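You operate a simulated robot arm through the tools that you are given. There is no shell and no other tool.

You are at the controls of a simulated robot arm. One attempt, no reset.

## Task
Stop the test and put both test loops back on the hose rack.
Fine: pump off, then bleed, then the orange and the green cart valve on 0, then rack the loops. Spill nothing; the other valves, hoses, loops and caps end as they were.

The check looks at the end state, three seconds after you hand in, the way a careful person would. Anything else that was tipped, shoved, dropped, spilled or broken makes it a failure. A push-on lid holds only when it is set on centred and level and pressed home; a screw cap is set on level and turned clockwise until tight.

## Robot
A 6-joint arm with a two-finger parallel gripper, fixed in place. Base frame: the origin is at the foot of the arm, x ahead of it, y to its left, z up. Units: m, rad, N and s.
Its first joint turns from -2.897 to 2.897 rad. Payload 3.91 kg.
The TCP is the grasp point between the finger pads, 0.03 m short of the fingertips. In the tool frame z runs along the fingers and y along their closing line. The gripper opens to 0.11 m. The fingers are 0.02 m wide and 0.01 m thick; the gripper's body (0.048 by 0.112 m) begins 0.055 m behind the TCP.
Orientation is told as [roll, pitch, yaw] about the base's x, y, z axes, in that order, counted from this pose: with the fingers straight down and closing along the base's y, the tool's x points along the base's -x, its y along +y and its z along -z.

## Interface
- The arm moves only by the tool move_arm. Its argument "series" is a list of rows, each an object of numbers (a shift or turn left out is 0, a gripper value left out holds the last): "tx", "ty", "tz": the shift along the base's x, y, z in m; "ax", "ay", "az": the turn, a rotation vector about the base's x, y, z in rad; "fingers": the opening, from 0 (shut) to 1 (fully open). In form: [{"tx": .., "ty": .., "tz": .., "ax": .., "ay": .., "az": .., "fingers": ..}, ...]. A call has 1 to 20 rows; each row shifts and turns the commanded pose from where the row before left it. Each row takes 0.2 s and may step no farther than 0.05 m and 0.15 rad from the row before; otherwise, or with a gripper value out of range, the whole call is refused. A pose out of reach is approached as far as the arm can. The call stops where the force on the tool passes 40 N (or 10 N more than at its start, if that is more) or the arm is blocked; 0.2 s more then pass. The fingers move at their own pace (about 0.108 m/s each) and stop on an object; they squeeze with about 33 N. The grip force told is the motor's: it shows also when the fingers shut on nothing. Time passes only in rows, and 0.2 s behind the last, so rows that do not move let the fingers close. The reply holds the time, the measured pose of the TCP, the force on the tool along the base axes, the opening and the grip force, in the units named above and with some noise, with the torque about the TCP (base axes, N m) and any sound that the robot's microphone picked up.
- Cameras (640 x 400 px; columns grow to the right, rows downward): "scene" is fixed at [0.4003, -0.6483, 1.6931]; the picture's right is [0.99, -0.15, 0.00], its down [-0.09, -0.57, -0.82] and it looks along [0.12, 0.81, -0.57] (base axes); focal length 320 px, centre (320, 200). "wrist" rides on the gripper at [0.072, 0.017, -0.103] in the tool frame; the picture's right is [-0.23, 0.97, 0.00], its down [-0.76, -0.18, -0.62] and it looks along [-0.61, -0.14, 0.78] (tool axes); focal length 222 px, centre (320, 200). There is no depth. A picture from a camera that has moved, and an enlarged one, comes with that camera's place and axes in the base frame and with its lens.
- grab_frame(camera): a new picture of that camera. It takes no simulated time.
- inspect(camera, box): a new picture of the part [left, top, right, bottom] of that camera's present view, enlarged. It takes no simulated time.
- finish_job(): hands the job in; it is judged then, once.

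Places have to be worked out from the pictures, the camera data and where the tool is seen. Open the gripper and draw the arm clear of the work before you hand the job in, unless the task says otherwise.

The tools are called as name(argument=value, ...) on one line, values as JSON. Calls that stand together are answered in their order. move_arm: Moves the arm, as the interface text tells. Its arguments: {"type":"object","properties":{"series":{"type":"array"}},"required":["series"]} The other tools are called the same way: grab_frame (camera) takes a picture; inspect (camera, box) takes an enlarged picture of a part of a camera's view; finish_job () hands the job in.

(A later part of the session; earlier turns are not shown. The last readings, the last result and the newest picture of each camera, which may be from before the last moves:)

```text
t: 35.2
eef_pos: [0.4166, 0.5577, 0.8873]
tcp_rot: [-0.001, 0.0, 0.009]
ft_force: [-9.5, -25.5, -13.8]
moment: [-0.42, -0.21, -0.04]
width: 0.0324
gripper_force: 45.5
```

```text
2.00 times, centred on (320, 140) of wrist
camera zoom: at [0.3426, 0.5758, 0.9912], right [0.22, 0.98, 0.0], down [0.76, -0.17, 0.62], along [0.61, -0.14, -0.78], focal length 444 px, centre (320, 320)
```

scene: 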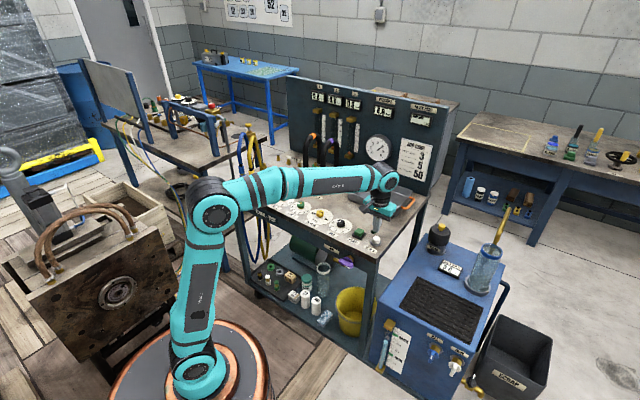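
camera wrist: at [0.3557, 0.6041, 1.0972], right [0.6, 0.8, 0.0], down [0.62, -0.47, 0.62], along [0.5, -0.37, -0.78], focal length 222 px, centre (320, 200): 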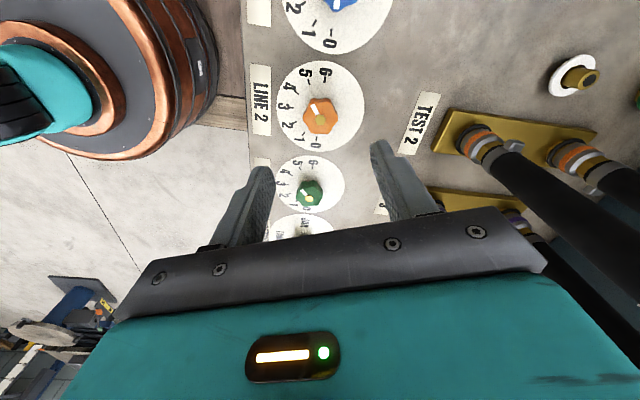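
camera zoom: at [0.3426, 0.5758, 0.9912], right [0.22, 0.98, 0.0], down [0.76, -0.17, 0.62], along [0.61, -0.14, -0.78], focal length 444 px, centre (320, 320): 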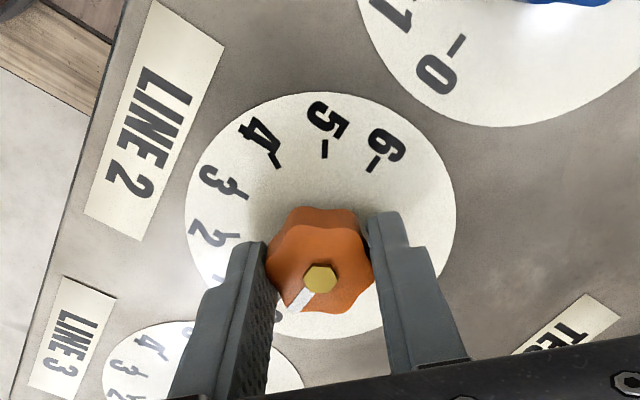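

About 1.16 rad of the second stroke done. I'll relieve the side force (shift -y 1.2 mm), turn another 0.1, then open and read the pointer.

move_arm(series=[{"tx": -0.0004, "ty": -0.0012, "az": 0.03}, {"az": 0.07}, {}, {"fingers": 0.6}, {}, {}])

inspect(camera="wrist", box=[220, 40, 420, 240])

```text
t: 36.6
eef_pos: [0.4164, 0.5605, 0.8879]
tcp_rot: [-0.001, -0.003, 0.109]
ft_force: [0.8, -0.4, 0.2]
moment: [0.0, 0.03, 0.01]
width: 0.0661
gripper_force: 0.0
```

```text
2.00 times, centred on (320, 140) of wrist
camera zoom: at [0.3413, 0.5683, 0.9915], right [0.12, 0.99, 0.0], down [0.78, -0.09, 0.62], along [0.62, -0.07, -0.78], focal length 444 px, centre (320, 320)
```

zoom: 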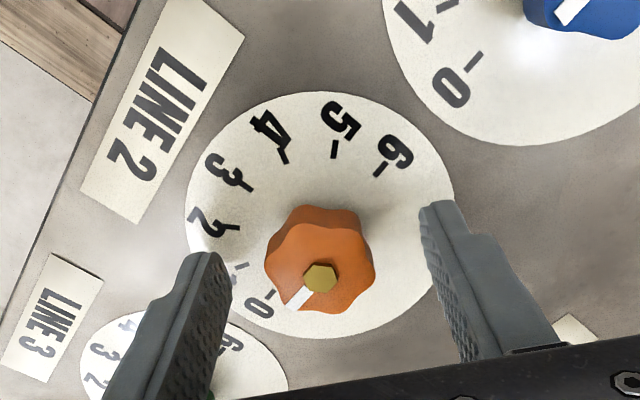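

The pointer is near 0. I'll enlarge to judge the residual error against the 0 tick.

inspect(camera="wrist", box=[270, 110, 380, 200])

inspect(camera="scene", box=[265, 175, 325, 225])

```text
4.44 times, centred on (325, 155) of wrist
camera zoom: at [0.3413, 0.5683, 0.9915], right [0.12, 0.99, 0.0], down [0.78, -0.09, 0.62], along [0.62, -0.07, -0.78], focal length 987 px, centre (298, 400)
```

zoom: 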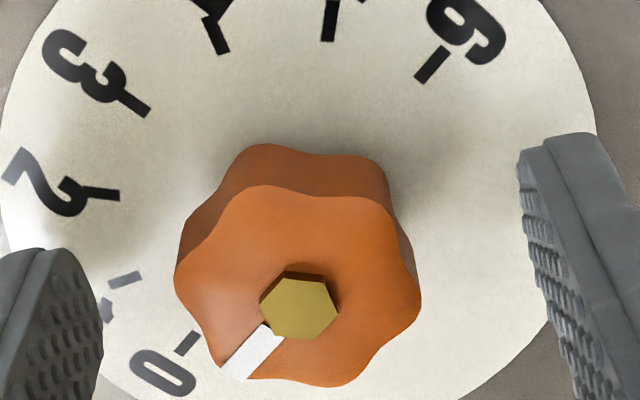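

```text
8.00 times, centred on (295, 200) of scene
camera zoom: at [0.4003, -0.6483, 1.6931], right [0.99, -0.15, 0.0], down [-0.09, -0.57, -0.82], along [0.12, 0.81, -0.57], focal length 2556 px, centre (520, 200)
```

zoom: 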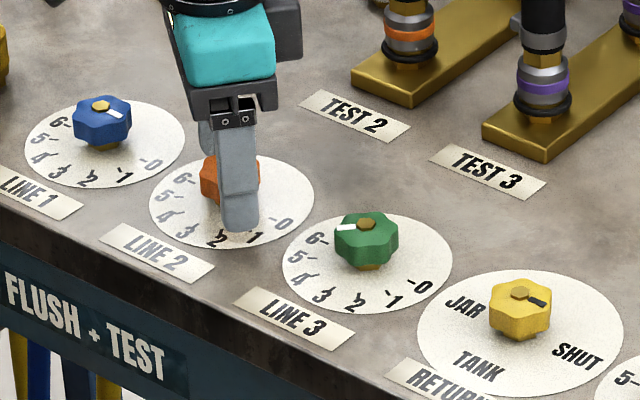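

Unprojected, the 0 direction is azimuth -45° and the pointer about -48°, so ~3° remains. I'll regrip, turn +0.06 rad, and release to re-read.

move_arm(series=[{"fingers": 0}, {}, {}, {"az": 0.03}, {"az": 0.03}, {}])

move_arm(series=[{"fingers": 0.6}, {}, {}])

inspect(camera="wrist", box=[270, 110, 380, 200])

```text
t: 38.0
eef_pos: [0.4165, 0.5579, 0.8878]
tcp_rot: [0.003, -0.001, 0.168]
ft_force: [1.3, 7.4, 5.5]
moment: [0.24, -0.05, -0.49]
width: 0.0329
gripper_force: 44.4
```

```text
t: 38.8
eef_pos: [0.4161, 0.559, 0.8883]
tcp_rot: [0.0, 0.0, 0.171]
ft_force: [0.2, 0.2, 0.0]
moment: [0.03, 0.01, 0.0]
width: 0.0658
gripper_force: 0.1
```

```text
4.44 times, centred on (325, 155) of wrist
camera zoom: at [0.341, 0.5633, 0.9912], right [0.06, 1.0, 0.0], down [0.78, -0.05, 0.62], along [0.62, -0.04, -0.78], focal length 987 px, centre (298, 400)
```

zoom: 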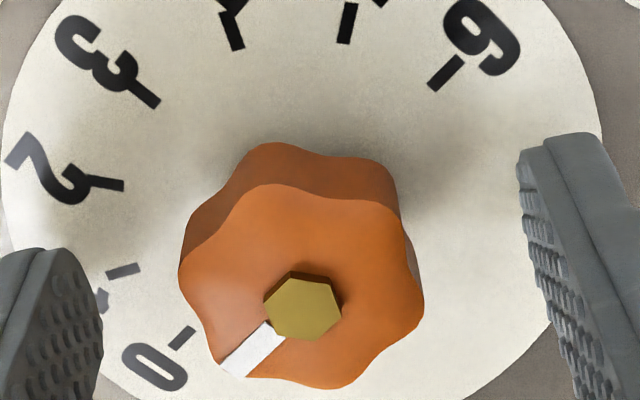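

The last turn met a firm resistance (moment -0.49 N·m) and the pointer now reads azimuth ≈ -45°: orange is at its 0 stop. I'll lift and move over the green knob at about (0.4855, 0.487), turning the tool back to yaw -1.15 on the way.

move_arm(series=[{"tz": 0.04}, {"tz": 0.04}, {"tz": 0.025, "az": -0.1}, {"tx": 0.014, "ty": -0.0145, "az": -0.145}, {"tx": 0.014, "ty": -0.0145, "az": -0.145}, {"tx": 0.014, "ty": -0.0145, "az": -0.145}, {"tx": 0.014, "ty": -0.0145, "az": -0.145}, {"tx": 0.0135, "ty": -0.014, "az": -0.145}, {"az": -0.145}, {"az": -0.145}, {"az": -0.145}, {"az": -0.061}, {}])

inspect(camera="wrist", box=[240, 60, 400, 180])

inspect(camera="scene", box=[250, 150, 330, 230])

```text
t: 41.6
eef_pos: [0.4867, 0.4866, 0.9936]
tcp_rot: [0.001, -0.003, -1.154]
ft_force: [-0.7, -0.3, 0.5]
moment: [0.0, -0.02, -0.03]
width: 0.0661
gripper_force: 0.2
```

```text
3.33 times, centred on (320, 120) of wrist
camera zoom: at [0.4709, 0.5603, 1.0961], right [0.98, 0.19, 0.0], down [0.15, -0.77, 0.62], along [0.12, -0.61, -0.78], focal length 740 px, centre (320, 467)
```

zoom: 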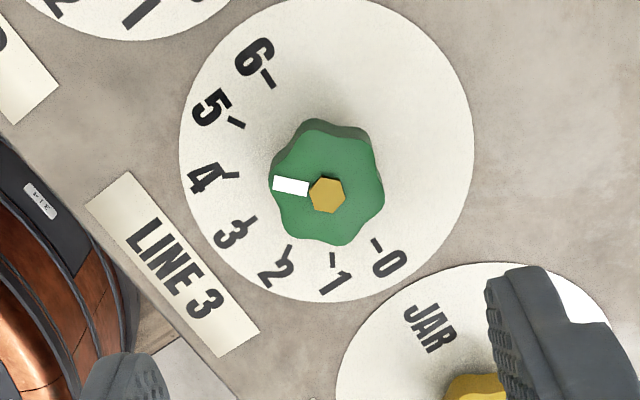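

```text
5.00 times, centred on (290, 190) of scene
camera zoom: at [0.4003, -0.6483, 1.6931], right [0.99, -0.15, 0.0], down [-0.09, -0.57, -0.82], along [0.12, 0.81, -0.57], focal length 1598 px, centre (470, 250)
```

zoom: 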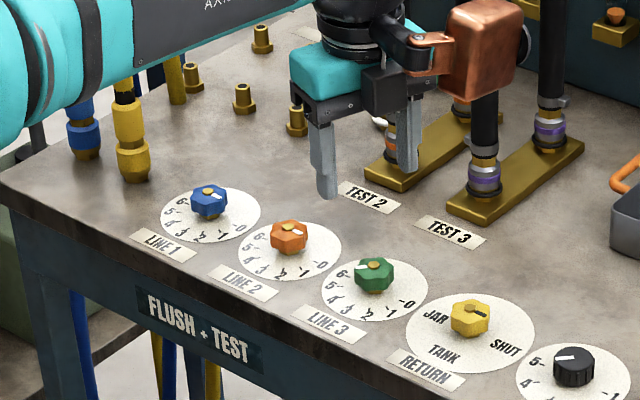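

The green pointer is at azimuth ≈ -177° (about 4.4), so ~2.30 rad remain. I'll shift +2 mm in y to centre on the knob, descend and grip.

move_arm(series=[{"ty": 0.002, "tz": -0.035}, {"tz": -0.035}, {"tz": -0.02}, {"tz": -0.01}, {"tz": -0.006}, {}])

inspect(camera="wrist", box=[220, 40, 420, 240])

```text
t: 43.0
eef_pos: [0.4852, 0.4881, 0.8858]
tcp_rot: [0.001, -0.001, -1.154]
ft_force: [-0.1, 0.3, 0.6]
moment: [0.04, -0.04, 0.0]
width: 0.066
gripper_force: 0.1
```

```text
2.00 times, centred on (320, 140) of wrist
camera zoom: at [0.4707, 0.5622, 0.9901], right [0.98, 0.19, 0.0], down [0.15, -0.77, 0.62], along [0.12, -0.61, -0.78], focal length 444 px, centre (320, 320)
```

zoom: 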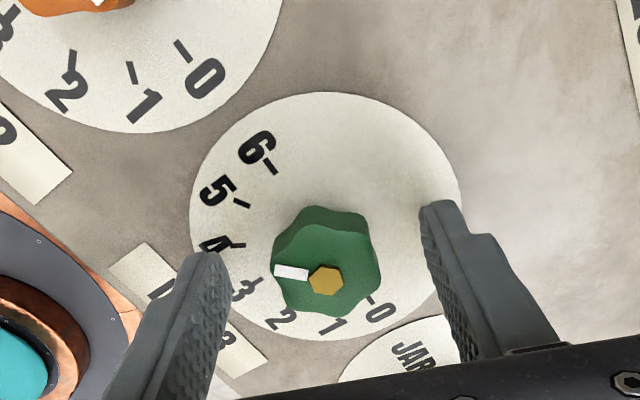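

Compared with the orange view, the green knob sits ~2 mm toward the tool's +y. I'll shift that much, close, and begin turning.

move_arm(series=[{"tx": 0.0019, "ty": 0.0003}, {"fingers": 0}, {}, {}, {"az": 0.05}, {}])

```text
t: 44.4
eef_pos: [0.4881, 0.4888, 0.8868]
tcp_rot: [-0.002, -0.002, -1.104]
ft_force: [-4.5, -1.1, -2.0]
moment: [-0.12, 0.12, 0.03]
width: 0.0325
gripper_force: 45.0
```

Balanced grip this time. Turning on counter-clockwise.

move_arm(series=[{"az": 0.1}, {"az": 0.1}, {"az": 0.1}, {"az": 0.1}, {"az": 0.1}, {"az": 0.1}, {}])

```text
t: 46.0
eef_pos: [0.4871, 0.4877, 0.8868]
tcp_rot: [-0.001, 0.001, -0.504]
ft_force: [-17.6, -12.3, -11.6]
moment: [-0.5, -0.25, -0.02]
width: 0.0323
gripper_force: 45.2
```

Side force ~20 N; I shift 1.1 mm along it and continue to yaw ≈ +0.2.

move_arm(series=[{"tx": -0.0008, "ty": -0.0008, "az": 0.06}, {"az": 0.1}, {"az": 0.1}, {"az": 0.1}, {"az": 0.1}, {"az": 0.1}, {"az": 0.1}, {}])

inspect(camera="scene", box=[260, 130, 350, 220])

```text
t: 47.8
eef_pos: [0.4868, 0.4877, 0.8859]
tcp_rot: [-0.001, -0.001, 0.158]
ft_force: [-0.4, 0.5, -8.4]
moment: [-0.04, -0.01, -0.03]
width: 0.0323
gripper_force: 44.3
```

```text
4.44 times, centred on (305, 175) of scene
camera zoom: at [0.4003, -0.6483, 1.6931], right [0.99, -0.15, 0.0], down [-0.09, -0.57, -0.82], along [0.12, 0.81, -0.57], focal length 1420 px, centre (387, 311)
```

zoom: 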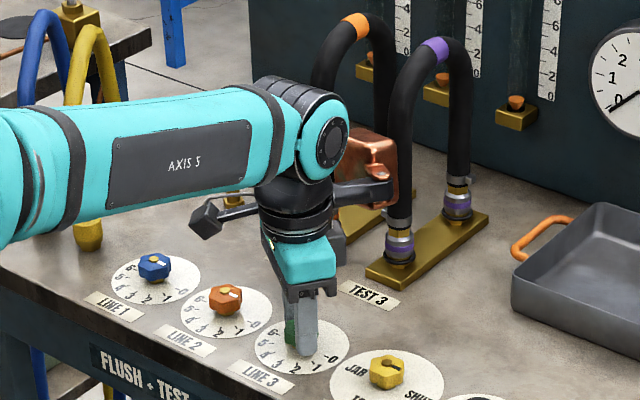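

Rotated 1.31 rad so far; the copper block is nearing the purple loop, so I open, swing back and regrip for the second stroke.

move_arm(series=[{"fingers": 0.6}, {}, {"az": -0.145}, {"az": -0.145}, {"az": -0.145}, {"az": -0.145}, {"az": -0.145}, {"az": -0.145}, {"az": -0.145}, {"az": -0.145}, {}])

inspect(camera="wrist", box=[220, 40, 420, 240])

```text
t: 50.2
eef_pos: [0.4867, 0.4876, 0.8863]
tcp_rot: [-0.002, 0.0, -1.005]
ft_force: [0.3, 0.2, 0.5]
moment: [-0.03, -0.01, -0.01]
width: 0.0659
gripper_force: 0.1
```

```text
2.00 times, centred on (320, 140) of wrist
camera zoom: at [0.461, 0.5587, 0.9901], right [0.94, 0.33, 0.0], down [0.26, -0.74, 0.62], along [0.21, -0.59, -0.78], focal length 444 px, centre (320, 320)
```

zoom: 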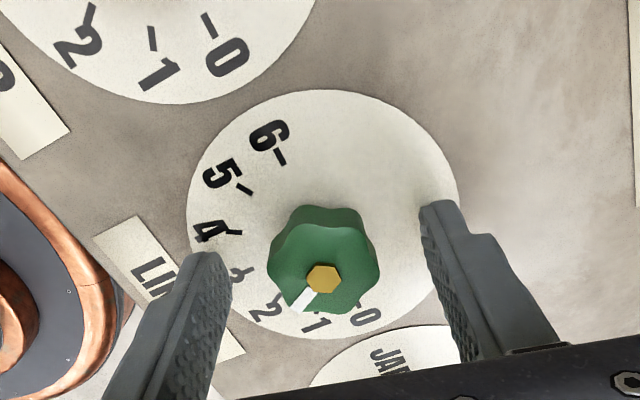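

Pointer now around 2.3, ≈1.2 rad left. Gripping again for the second stroke.

move_arm(series=[{"tx": 0.0006, "ty": 0.0004}, {"fingers": 0}, {}, {}, {"az": 0.08}, {"az": 0.1}, {"az": 0.1}, {"az": 0.1}, {}])

```text
t: 52.2
eef_pos: [0.4879, 0.4882, 0.8851]
tcp_rot: [0.002, -0.002, -0.62]
ft_force: [2.7, 4.8, 2.1]
moment: [0.05, -0.02, 0.02]
width: 0.0327
gripper_force: 45.3
```

Forces are small; continuing the second stroke.

move_arm(series=[{"az": 0.1}, {"az": 0.1}, {"az": 0.1}, {"az": 0.1}, {"az": 0.1}, {"az": 0.1}, {}])

```text
t: 53.8
eef_pos: [0.4874, 0.4878, 0.8859]
tcp_rot: [0.002, -0.002, -0.023]
ft_force: [1.9, 3.1, 4.6]
moment: [-0.01, -0.1, -0.04]
width: 0.0325
gripper_force: 44.7
```

0.98 rad turned with no stop felt. I'll go on in smaller steps, watching the turning moment.

move_arm(series=[{"az": 0.06}, {"az": 0.06}, {"az": 0.05}, {}])

inspect(camera="wrist", box=[220, 40, 420, 240])

```text
t: 54.8
eef_pos: [0.4868, 0.4873, 0.886]
tcp_rot: [-0.002, 0.0, 0.146]
ft_force: [-0.4, -0.3, 3.2]
moment: [-0.07, 0.15, -0.54]
width: 0.0325
gripper_force: 45.4
```

```text
2.00 times, centred on (320, 140) of wrist
camera zoom: at [0.4122, 0.4948, 0.99], right [0.08, 1.0, 0.0], down [0.78, -0.06, 0.62], along [0.62, -0.05, -0.78], focal length 444 px, centre (320, 320)
```

zoom: 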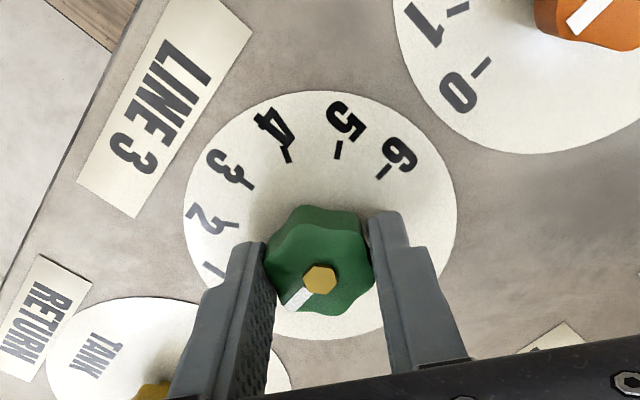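

The moment jumped to -0.54 N·m: the green knob has reached its 0 stop. I'll release and check the pointer.

move_arm(series=[{"fingers": 0.6}, {}, {}])

inspect(camera="wrist", box=[270, 110, 380, 200])

```text
t: 55.6
eef_pos: [0.4878, 0.489, 0.886]
tcp_rot: [-0.001, -0.001, 0.146]
ft_force: [-0.5, 0.0, -0.5]
moment: [0.02, 0.02, -0.03]
width: 0.066
gripper_force: 0.1
```

```text
4.44 times, centred on (325, 155) of wrist
camera zoom: at [0.4122, 0.495, 0.99], right [0.08, 1.0, 0.0], down [0.78, -0.06, 0.62], along [0.62, -0.05, -0.78], focal length 987 px, centre (298, 400)
```

zoom: 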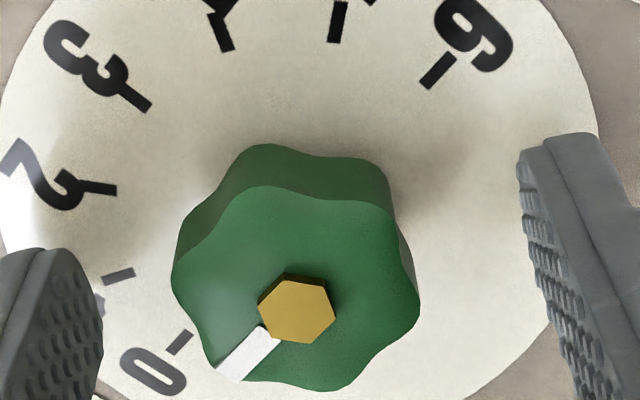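

Green is on 0. Now I'll swing the block away, lift straight up, and back off toward the robot to look at the loops and rack with the wrist camera.

move_arm(series=[{"az": -0.14}, {"az": -0.14}, {"tz": 0.04}, {"tz": 0.045}, {"tz": 0.045}, {"tz": 0.045, "fingers": 1}, {"tz": 0.045}, {"tz": 0.045}, {}])

grab_frame(camera="wrist")

inspect(camera="scene", box=[230, 100, 390, 220])

```text
t: 57.6
eef_pos: [0.4868, 0.4886, 1.1518]
tcp_rot: [0.0, 0.0, -0.13]
ft_force: [0.1, -0.4, 0.1]
moment: [0.01, 0.02, 0.03]
width: 0.1099
gripper_force: 0.0
```

```text
taken
camera wrist: at [0.4165, 0.5153, 1.255], right [0.35, 0.94, 0.0], down [0.73, -0.28, 0.62], along [0.58, -0.22, -0.78], focal length 222 px, centre (320, 200)
```

wrist: 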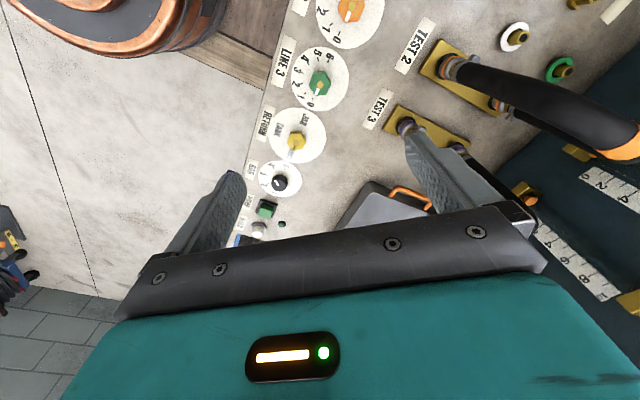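

```text
3.33 times, centred on (310, 160) of scene
camera zoom: at [0.4003, -0.6483, 1.6931], right [0.99, -0.15, 0.0], down [-0.09, -0.57, -0.82], along [0.12, 0.81, -0.57], focal length 1065 px, centre (353, 333)
```

zoom: 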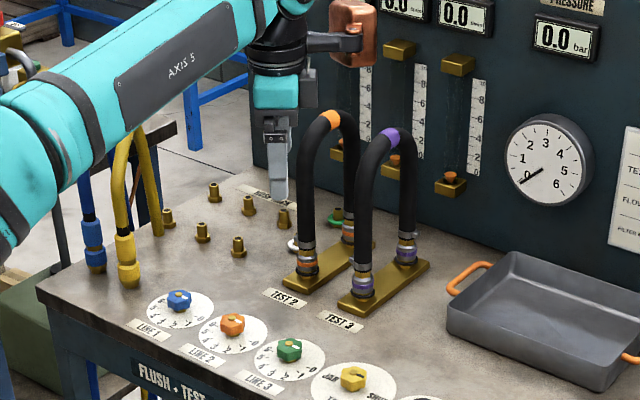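

Both valves are on 0. Now I need a good look at the rack and couplings; I'll rise to z≈1.27 and move to about (0.36, 0.70) with yaw back at 0.785.

move_arm(series=[{"tz": 0.045}, {"tz": 0.045, "tx": -0.015, "ty": 0.02, "az": 0.1}, {"tz": 0.03, "tx": -0.015, "ty": 0.03, "az": 0.145}, {"tx": -0.015, "ty": 0.03, "az": 0.145}, {"tx": -0.02, "ty": 0.03, "az": 0.145}, {"tx": -0.02, "ty": 0.03, "az": 0.145}, {"tx": -0.02, "ty": 0.03, "az": 0.145}, {"tx": -0.02, "ty": 0.04, "az": 0.09}, {}])

grab_frame(camera="wrist")

inspect(camera="wrist", box=[240, 0, 560, 230])

inspect(camera="scene", box=[230, 100, 390, 220])

```text
refused: row 2 steps farther than a row can; nothing moved
```

```text
taken
camera wrist: at [0.4165, 0.5153, 1.255], right [0.35, 0.94, 0.0], down [0.73, -0.28, 0.62], along [0.58, -0.22, -0.78], focal length 222 px, centre (320, 200)
```

wrist: 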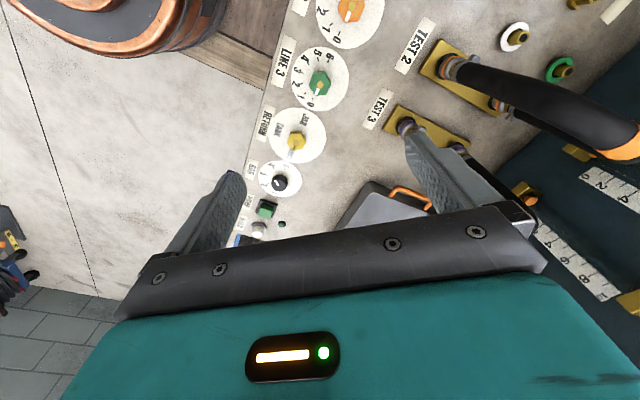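

```text
1.74 times, centred on (400, 115) of wrist
camera zoom: at [0.4165, 0.5153, 1.255], right [0.35, 0.94, 0.0], down [0.73, -0.28, 0.62], along [0.58, -0.22, -0.78], focal length 386 px, centre (181, 348)
```

zoom: 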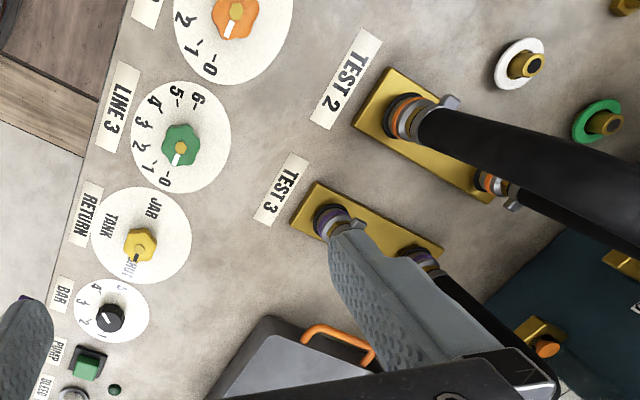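

```text
3.33 times, centred on (310, 160) of scene
camera zoom: at [0.4003, -0.6483, 1.6931], right [0.99, -0.15, 0.0], down [-0.09, -0.57, -0.82], along [0.12, 0.81, -0.57], focal length 1065 px, centre (353, 333)
```

zoom: 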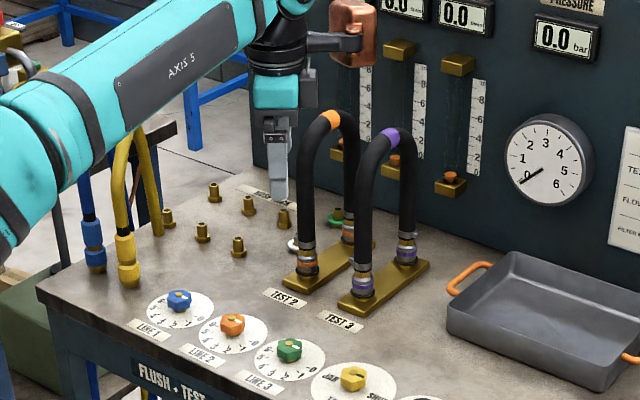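

That call was refused for a step slightly over 0.05 m; redoing it with smaller steps.

move_arm(series=[{"tz": 0.045}, {"tz": 0.04, "tx": -0.01, "ty": 0.015, "az": 0.1}, {"tz": 0.025, "tx": -0.015, "ty": 0.025, "az": 0.145}, {"tx": -0.015, "ty": 0.03, "az": 0.145}, {"tx": -0.02, "ty": 0.03, "az": 0.145}, {"tx": -0.02, "ty": 0.03, "az": 0.145}, {"tx": -0.02, "ty": 0.03, "az": 0.145}, {"tx": -0.025, "ty": 0.04, "az": 0.09}, {}])

grab_frame(camera="wrist")

inspect(camera="wrist", box=[200, 20, 560, 230])

inspect(camera="scene", box=[230, 100, 390, 220])

```text
t: 59.6
eef_pos: [0.359, 0.6803, 1.2427]
tcp_rot: [0.002, -0.007, 0.783]
ft_force: [-0.3, -0.1, 0.3]
moment: [-0.02, 0.02, 0.0]
width: 0.1098
gripper_force: 0.1
out of reach, approached as far as the arm can: row 7, 8
```

```text
taken
camera wrist: at [0.2937, 0.6417, 1.3463], right [-0.53, 0.85, 0.0], down [0.66, 0.41, 0.63], along [0.53, 0.33, -0.78], focal length 222 px, centre (320, 200)
```

wrist: 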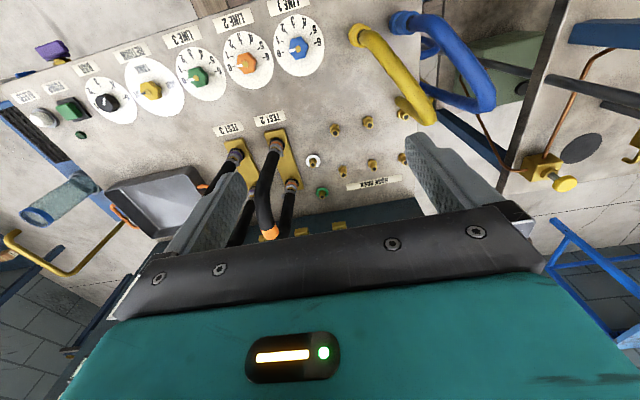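

```text
1.78 times, centred on (380, 125) of wrist
camera zoom: at [0.2937, 0.6417, 1.3463], right [-0.53, 0.85, 0.0], down [0.66, 0.41, 0.63], along [0.53, 0.33, -0.78], focal length 395 px, centre (213, 333)
```

zoom: 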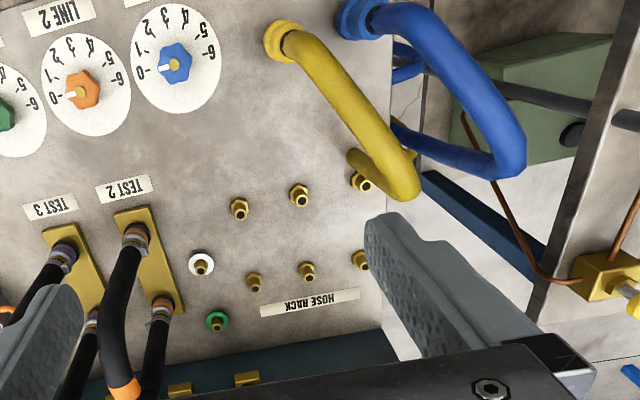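

```text
3.33 times, centred on (310, 160) of scene
camera zoom: at [0.4003, -0.6483, 1.6931], right [0.99, -0.15, 0.0], down [-0.09, -0.57, -0.82], along [0.12, 0.81, -0.57], focal length 1065 px, centre (353, 333)
```

zoom: 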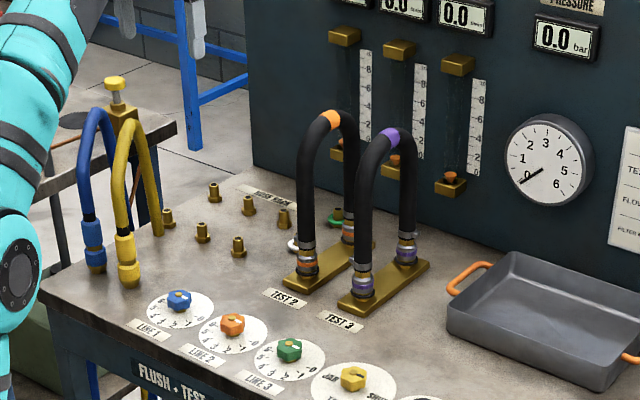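

The rack shows three free nipple pairs (A, B, C from left to right, spaced 0.072 m, each 0.11 m front-to-back); I place C's centre near (0.466, 0.799) and B's near (0.416, 0.851). The orange loop centre is near (0.563, 0.708) with its apex at z≈1.095. Reach was limited at height, so I'll tilt the tool outward (about the cart's long axis) and go to a point before the orange loop.

move_arm(series=[{"tz": -0.045}, {"tz": -0.045}, {"tx": 0.035, "ty": -0.011}, {"tx": 0.035, "ty": -0.011}, {"tx": 0.035, "ty": -0.011, "ax": 0.0707, "ay": -0.0707}, {"tx": 0.033, "ty": -0.011, "ax": 0.0707, "ay": -0.0707}, {"ax": 0.0707, "ay": -0.0707}, {"ax": 0.0707, "ay": -0.0707}, {}])

grab_frame(camera="wrist")

inspect(camera="scene", box=[230, 80, 390, 200])

```text
t: 61.6
eef_pos: [0.4958, 0.636, 1.1539]
tcp_rot: [0.001, -0.402, 0.782]
ft_force: [0.0, -0.2, 0.7]
moment: [0.0, 0.04, 0.01]
width: 0.1099
gripper_force: 0.0
```

```text
taken
camera wrist: at [0.4082, 0.5734, 1.2204], right [-0.54, 0.84, 0.09], down [0.45, 0.2, 0.87], along [0.71, 0.51, -0.48], focal length 222 px, centre (320, 200)
```

wrist: 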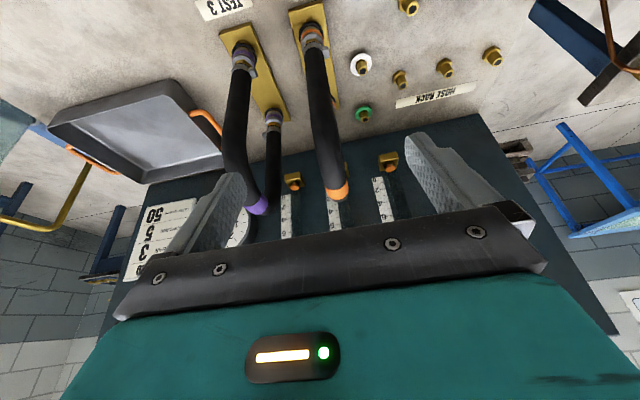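

```text
3.33 times, centred on (310, 140) of scene
camera zoom: at [0.4003, -0.6483, 1.6931], right [0.99, -0.15, 0.0], down [-0.09, -0.57, -0.82], along [0.12, 0.81, -0.57], focal length 1065 px, centre (353, 400)
```

zoom: 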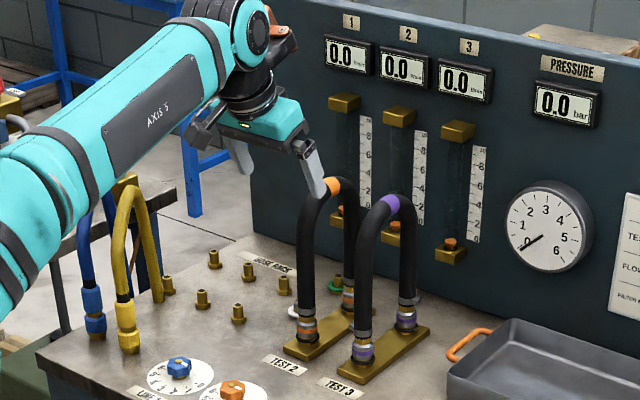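

The tilted pose works. Both cameras agree on the orange band at (0.583, 0.723, 1.088); feet put the loop's middle near (0.569, 0.711). I'll move forward to hover above that point, still above the hose.

move_arm(series=[{"tx": 0.025, "ty": 0.025, "tz": 0.005}, {"tx": 0.025, "ty": 0.025}, {"tx": 0.023, "ty": 0.025}, {}])

grab_frame(camera="wrist")

inspect(camera="scene", box=[260, 90, 380, 190])

```text
t: 62.6
eef_pos: [0.5705, 0.7117, 1.1585]
tcp_rot: [0.004, -0.401, 0.783]
ft_force: [-0.4, 0.3, 0.2]
moment: [0.02, 0.02, 0.0]
width: 0.1101
gripper_force: 0.1
```

```text
taken
camera wrist: at [0.4812, 0.6485, 1.2254], right [-0.54, 0.84, 0.09], down [0.45, 0.2, 0.87], along [0.71, 0.51, -0.48], focal length 222 px, centre (320, 200)
```

wrist: 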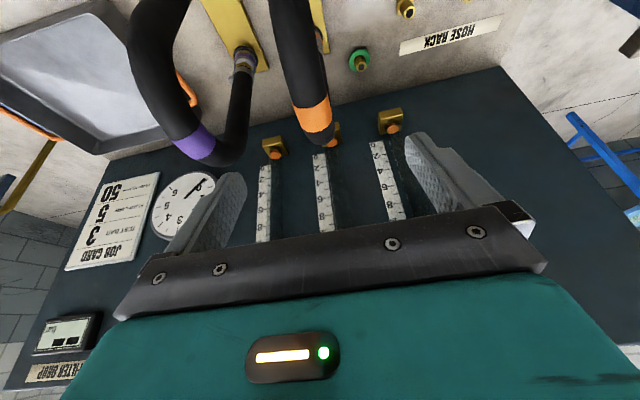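

```text
4.00 times, centred on (320, 140) of scene
camera zoom: at [0.4003, -0.6483, 1.6931], right [0.99, -0.15, 0.0], down [-0.09, -0.57, -0.82], along [0.12, 0.81, -0.57], focal length 1278 px, centre (320, 440)
```

zoom: 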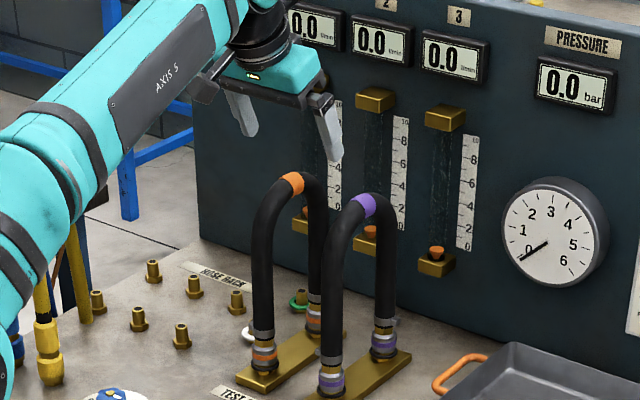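

Hover reached at (0.5705, 0.7117, 1.1585). The band triangulates to about (0.574, 0.717) with hose centre z≈1.078, centred sideways within ~1 mm. I'll narrow the fingers to ~0.06 and descend to z≈1.08.

move_arm(series=[{"tx": 0.0015, "ty": 0.003, "tz": -0.03, "fingers": 0.6}, {"tz": -0.025}, {"tz": -0.015}, {"tz": -0.009}, {}])

inspect(camera="wrist", box=[200, 40, 440, 240])

inspect(camera="scene", box=[260, 90, 380, 190])

```text
t: 63.8
eef_pos: [0.5723, 0.7128, 1.0778]
tcp_rot: [0.001, -0.401, 0.782]
ft_force: [0.1, 0.2, -0.4]
moment: [0.04, -0.02, 0.01]
width: 0.0659
gripper_force: 0.1
```

```text
2.00 times, centred on (320, 140) of wrist
camera zoom: at [0.4828, 0.6514, 1.1458], right [-0.54, 0.84, 0.09], down [0.45, 0.2, 0.87], along [0.71, 0.51, -0.48], focal length 444 px, centre (320, 320)
```

zoom: 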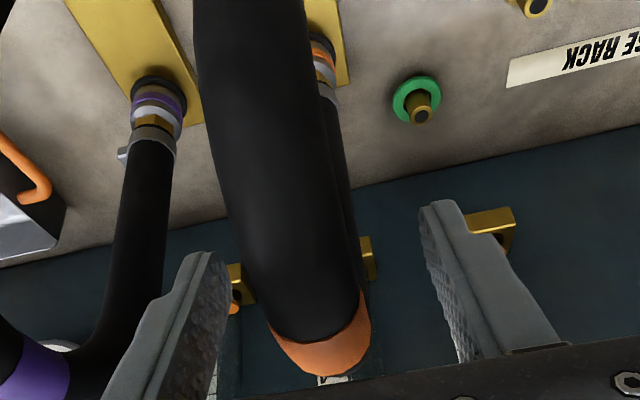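

```text
4.00 times, centred on (320, 140) of scene
camera zoom: at [0.4003, -0.6483, 1.6931], right [0.99, -0.15, 0.0], down [-0.09, -0.57, -0.82], along [0.12, 0.81, -0.57], focal length 1278 px, centre (320, 440)
```

zoom: 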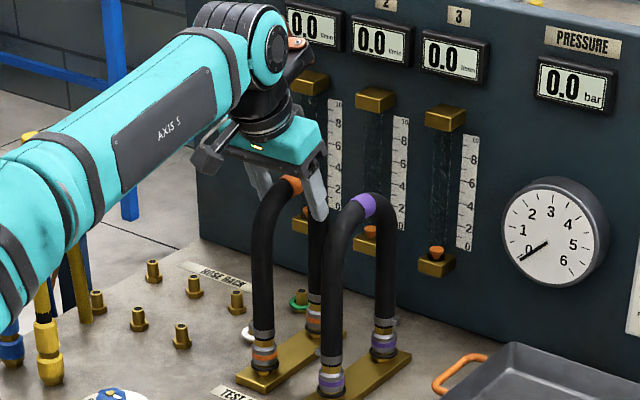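

The hose is centred between the fingers at the band. Closing the grip now.

move_arm(series=[{"fingers": 0}, {}, {}, {}])

inspect(camera="wrist", box=[200, 40, 440, 240])

```text
t: 64.8
eef_pos: [0.5727, 0.713, 1.0777]
tcp_rot: [0.0, -0.4, 0.783]
ft_force: [2.8, -3.2, 0.1]
moment: [-0.01, -0.03, 0.08]
width: 0.0252
gripper_force: 32.9
```

```text
2.00 times, centred on (320, 140) of wrist
camera zoom: at [0.4831, 0.6511, 1.1459], right [-0.54, 0.84, 0.09], down [0.45, 0.2, 0.87], along [0.71, 0.51, -0.48], focal length 444 px, centre (320, 320)
```

zoom: 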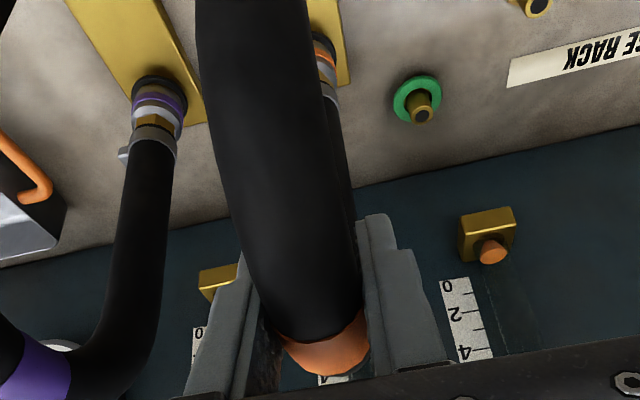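

Gripped at 0.0252 m with only ~4 N side load. I'll pull straight up in small steps and watch the force.

move_arm(series=[{"tz": 0.002}, {"tz": 0.002}, {"tz": 0.002}, {}])

inspect(camera="scene", box=[270, 120, 360, 195])

```text
t: 65.8
eef_pos: [0.5715, 0.7148, 1.0852]
tcp_rot: [0.001, -0.4, 0.783]
ft_force: [-0.4, -0.9, -3.6]
moment: [0.0, 0.02, -0.02]
width: 0.0254
gripper_force: 33.5
```

```text
5.33 times, centred on (315, 158) of scene
camera zoom: at [0.4003, -0.6483, 1.6931], right [0.99, -0.15, 0.0], down [-0.09, -0.57, -0.82], along [0.12, 0.81, -0.57], focal length 1704 px, centre (347, 427)
```

zoom: 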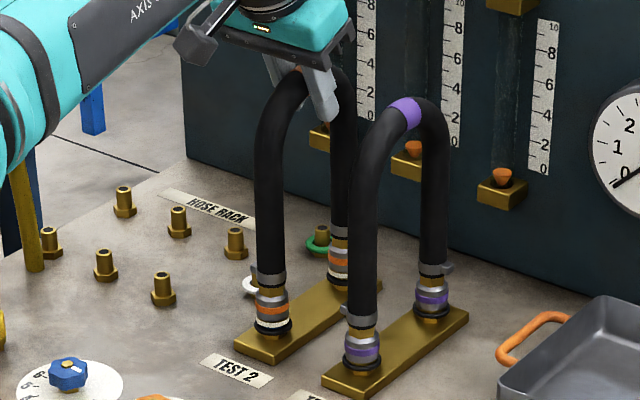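

Only ~3.6 N downward (the loop's weight): the loop is coming off freely. Lifting further.

move_arm(series=[{"tz": 0.01}, {"tz": 0.01}, {"tz": 0.01}, {}])

inspect(camera="scene", box=[270, 120, 360, 195])

inspect(camera="wrist", box=[200, 0, 480, 240])

```text
t: 66.8
eef_pos: [0.5717, 0.7149, 1.1149]
tcp_rot: [0.001, -0.4, 0.781]
ft_force: [0.1, 0.3, -3.2]
moment: [0.0, -0.02, 0.0]
width: 0.0252
gripper_force: 32.5
```

```text
5.33 times, centred on (315, 158) of scene
camera zoom: at [0.4003, -0.6483, 1.6931], right [0.99, -0.15, 0.0], down [-0.09, -0.57, -0.82], along [0.12, 0.81, -0.57], focal length 1704 px, centre (347, 427)
```

zoom: 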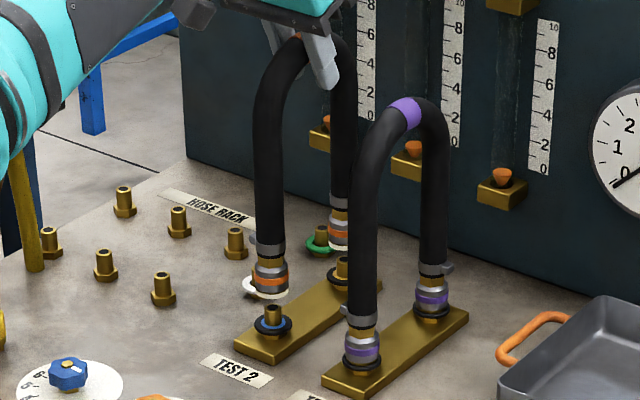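

```text
1.67 times, centred on (340, 120) of wrist
camera zoom: at [0.4827, 0.6516, 1.1824], right [-0.54, 0.84, 0.09], down [0.45, 0.2, 0.87], along [0.71, 0.51, -0.48], focal length 370 px, centre (287, 333)
```

zoom: 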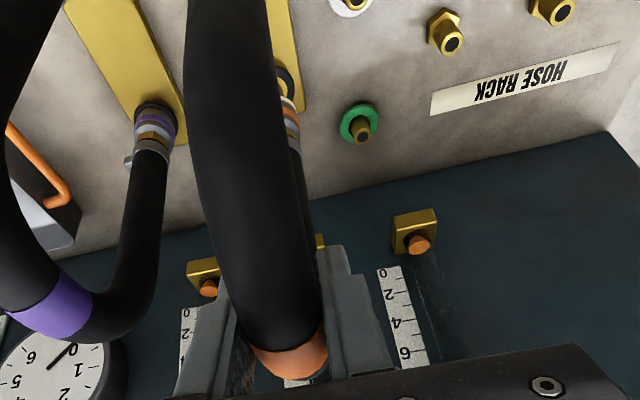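

The loop is fully off and hangs level. Before traversing, I'll raise it a little more and take sharp enlargements of the exposed Test 2 nipples and the rack nipples to work out the exact offset.

move_arm(series=[{"tz": 0.01}, {"tz": 0.01}, {"tz": 0.01}, {}])

inspect(camera="scene", box=[270, 140, 342, 185])

inspect(camera="scene", box=[250, 145, 314, 185])

grab_frame(camera="wrist")

```text
t: 67.8
eef_pos: [0.5726, 0.7145, 1.1441]
tcp_rot: [0.002, -0.399, 0.782]
ft_force: [0.3, 0.1, -2.9]
moment: [-0.02, -0.01, 0.02]
width: 0.0255
gripper_force: 33.4
```

```text
8.89 times, centred on (306, 162) of scene
camera zoom: at [0.4003, -0.6483, 1.6931], right [0.99, -0.15, 0.0], down [-0.09, -0.57, -0.82], along [0.12, 0.81, -0.57], focal length 2840 px, centre (444, 533)
```

zoom: 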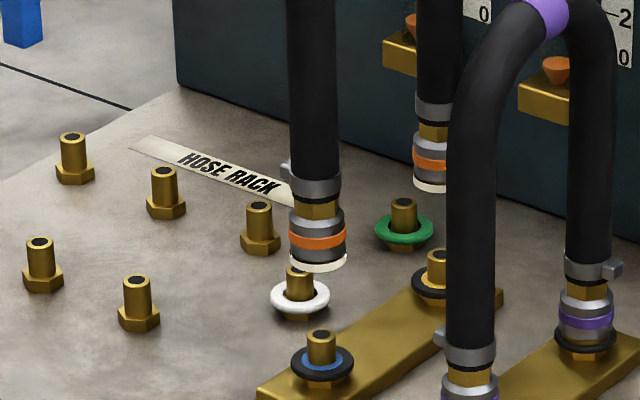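

```text
10.00 times, centred on (282, 165) of scene
camera zoom: at [0.4003, -0.6483, 1.6931], right [0.99, -0.15, 0.0], down [-0.09, -0.57, -0.82], along [0.12, 0.81, -0.57], focal length 3195 px, centre (700, 550)
```

zoom: 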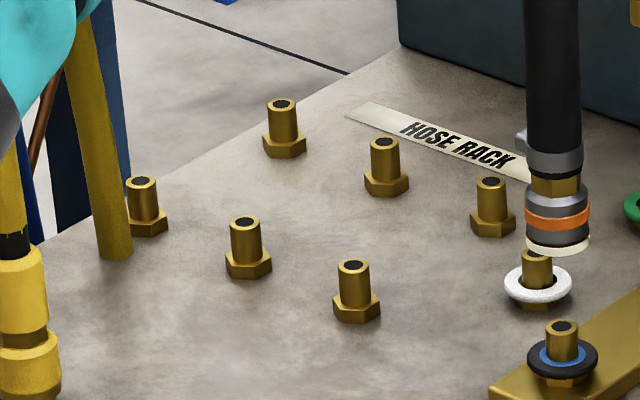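

```text
taken
camera wrist: at [0.4824, 0.652, 1.212], right [-0.54, 0.84, 0.09], down [0.45, 0.2, 0.87], along [0.71, 0.51, -0.48], focal length 222 px, centre (320, 200)
```

wrist: 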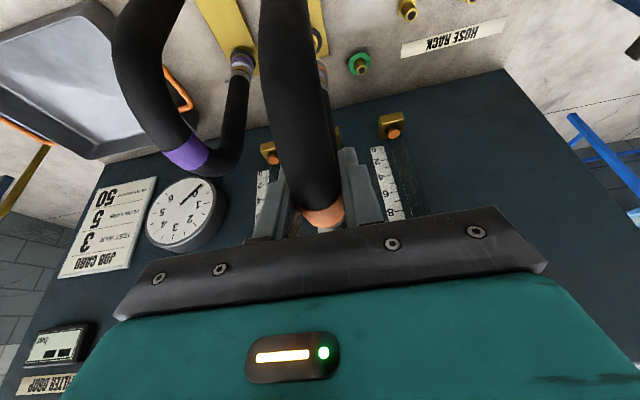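

The nipple pairs all have the same 0.11 m spacing; in the scene view the shift from Test 2 to rack B is about (-0.149, +0.150). I'll zoom the wrist view on the back coupling versus the Test 2 back nipple as a reference for aligning over the rack.

inspect(camera="wrist", box=[270, 0, 400, 100])

inspect(camera="wrist", box=[360, 0, 560, 100])

```text
4.00 times, centred on (335, 50) of wrist
camera zoom: at [0.4824, 0.652, 1.212], right [-0.54, 0.84, 0.09], down [0.45, 0.2, 0.87], along [0.71, 0.51, -0.48], focal length 888 px, centre (260, 800)
```

zoom: 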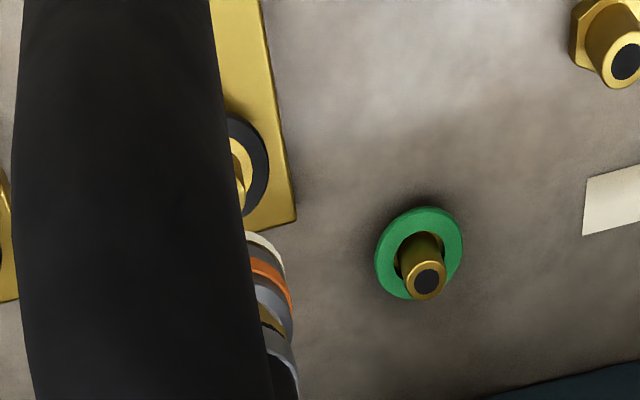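

```text
3.20 times, centred on (460, 50) of wrist
camera zoom: at [0.4824, 0.652, 1.212], right [-0.54, 0.84, 0.09], down [0.45, 0.2, 0.87], along [0.71, 0.51, -0.48], focal length 711 px, centre (-128, 680)
```

zoom: 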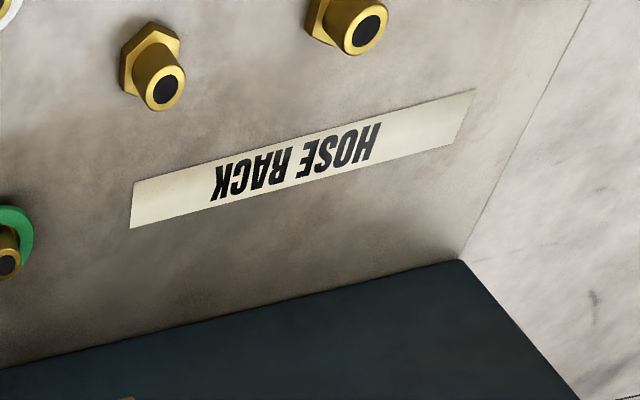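

From this wrist view: rack nipple tops at C-back (0.516, 0.851) and B-back (0.463, 0.904), giving B's centre (0.424, 0.8655) and C's centre (0.477, 0.812), which agrees with the scene shift. I'll traverse halfway toward B with the coupling ends ~4 cm above the nipples and check clearance to the yellow hose.

move_arm(series=[{"tx": -0.025, "ty": 0.025, "tz": -0.004}, {"tx": -0.025, "ty": 0.025, "tz": -0.004}, {"tx": -0.025, "ty": 0.025, "tz": -0.004}, {}])

grab_frame(camera="scene")

grab_frame(camera="wrist")

inspect(camera="scene", box=[220, 90, 340, 190])

```text
t: 68.8
eef_pos: [0.4973, 0.7901, 1.1338]
tcp_rot: [0.002, -0.399, 0.782]
ft_force: [0.5, -0.6, -2.4]
moment: [0.0, 0.01, -0.02]
width: 0.0252
gripper_force: 32.8
```

```text
taken
```

scene: 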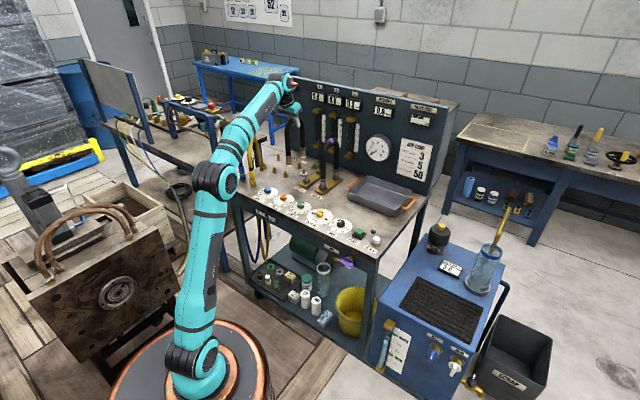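

```text
taken
camera wrist: at [0.4074, 0.7272, 1.2013], right [-0.54, 0.84, 0.09], down [0.45, 0.2, 0.87], along [0.71, 0.51, -0.48], focal length 222 px, centre (320, 200)
```

wrist: 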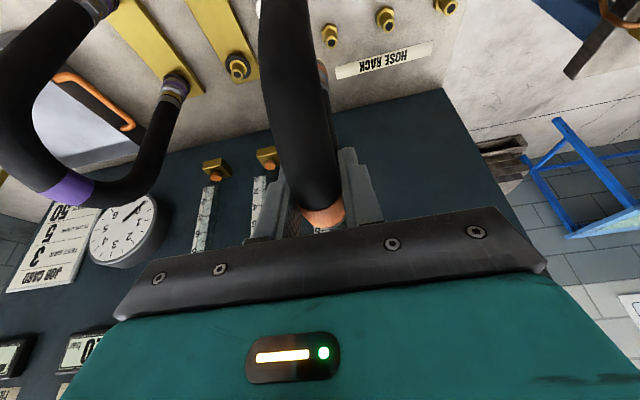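

```text
4.00 times, centred on (280, 140) of scene
camera zoom: at [0.4003, -0.6483, 1.6931], right [0.99, -0.15, 0.0], down [-0.09, -0.57, -0.82], along [0.12, 0.81, -0.57], focal length 1278 px, centre (480, 440)
```

zoom: 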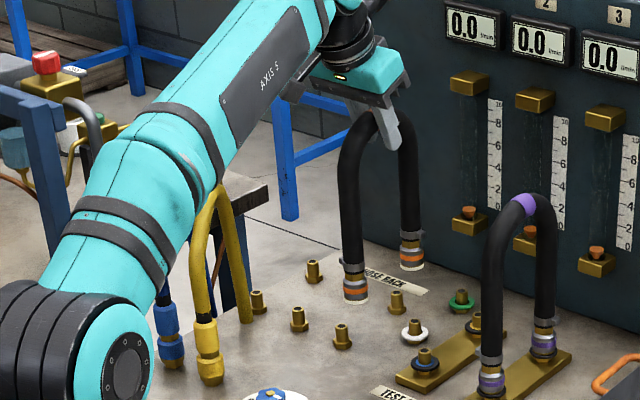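

Clearances look fine: forearm passes well above the yellow hose. Continuing to above rack B at z≈1.118.

move_arm(series=[{"tx": -0.0245, "ty": 0.0251, "tz": -0.005}, {"tx": -0.0245, "ty": 0.0251, "tz": -0.005}, {"tx": -0.0245, "ty": 0.0252, "tz": -0.005}, {}])

inspect(camera="scene", box=[220, 90, 340, 190])

inspect(camera="scene", box=[250, 130, 314, 170])

inspect(camera="wrist", box=[250, 0, 450, 120])

```text
t: 69.8
eef_pos: [0.4231, 0.8642, 1.1186]
tcp_rot: [0.003, -0.401, 0.782]
ft_force: [0.7, -0.1, -3.4]
moment: [-0.01, 0.01, 0.0]
width: 0.0252
gripper_force: 33.3
```

```text
4.00 times, centred on (280, 140) of scene
camera zoom: at [0.4003, -0.6483, 1.6931], right [0.99, -0.15, 0.0], down [-0.09, -0.57, -0.82], along [0.12, 0.81, -0.57], focal length 1278 px, centre (480, 440)
```

zoom: 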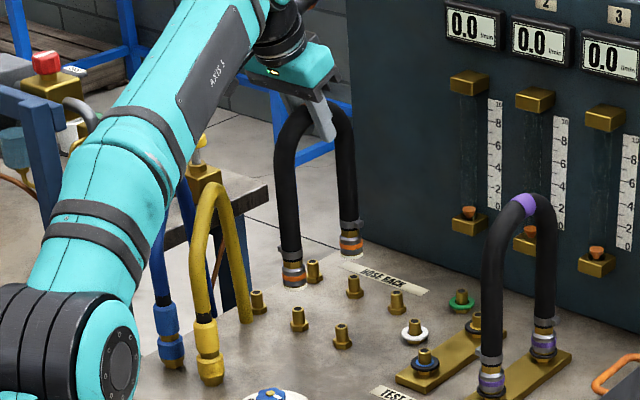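

```text
10.00 times, centred on (282, 150) of scene
camera zoom: at [0.4003, -0.6483, 1.6931], right [0.99, -0.15, 0.0], down [-0.09, -0.57, -0.82], along [0.12, 0.81, -0.57], focal length 3195 px, centre (700, 700)
```

zoom: 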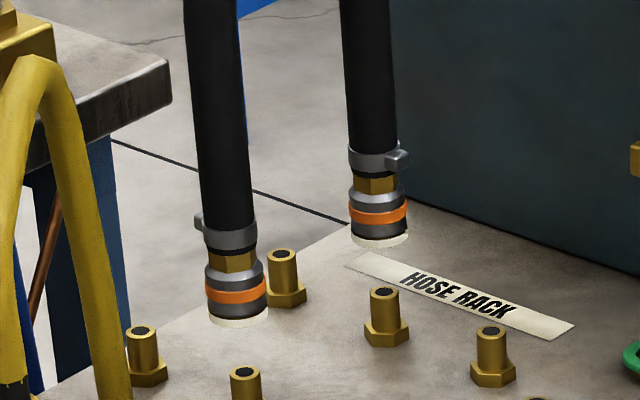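

```text
3.20 times, centred on (350, 60) of wrist
camera zoom: at [0.3338, 0.803, 1.1852], right [-0.54, 0.84, 0.09], down [0.45, 0.2, 0.87], along [0.71, 0.51, -0.48], focal length 711 px, centre (224, 648)
```

zoom: 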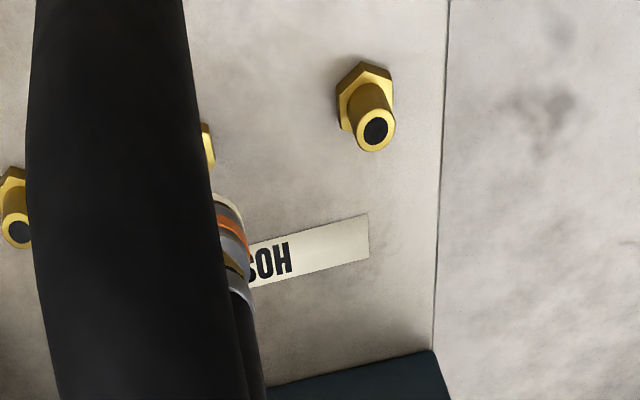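

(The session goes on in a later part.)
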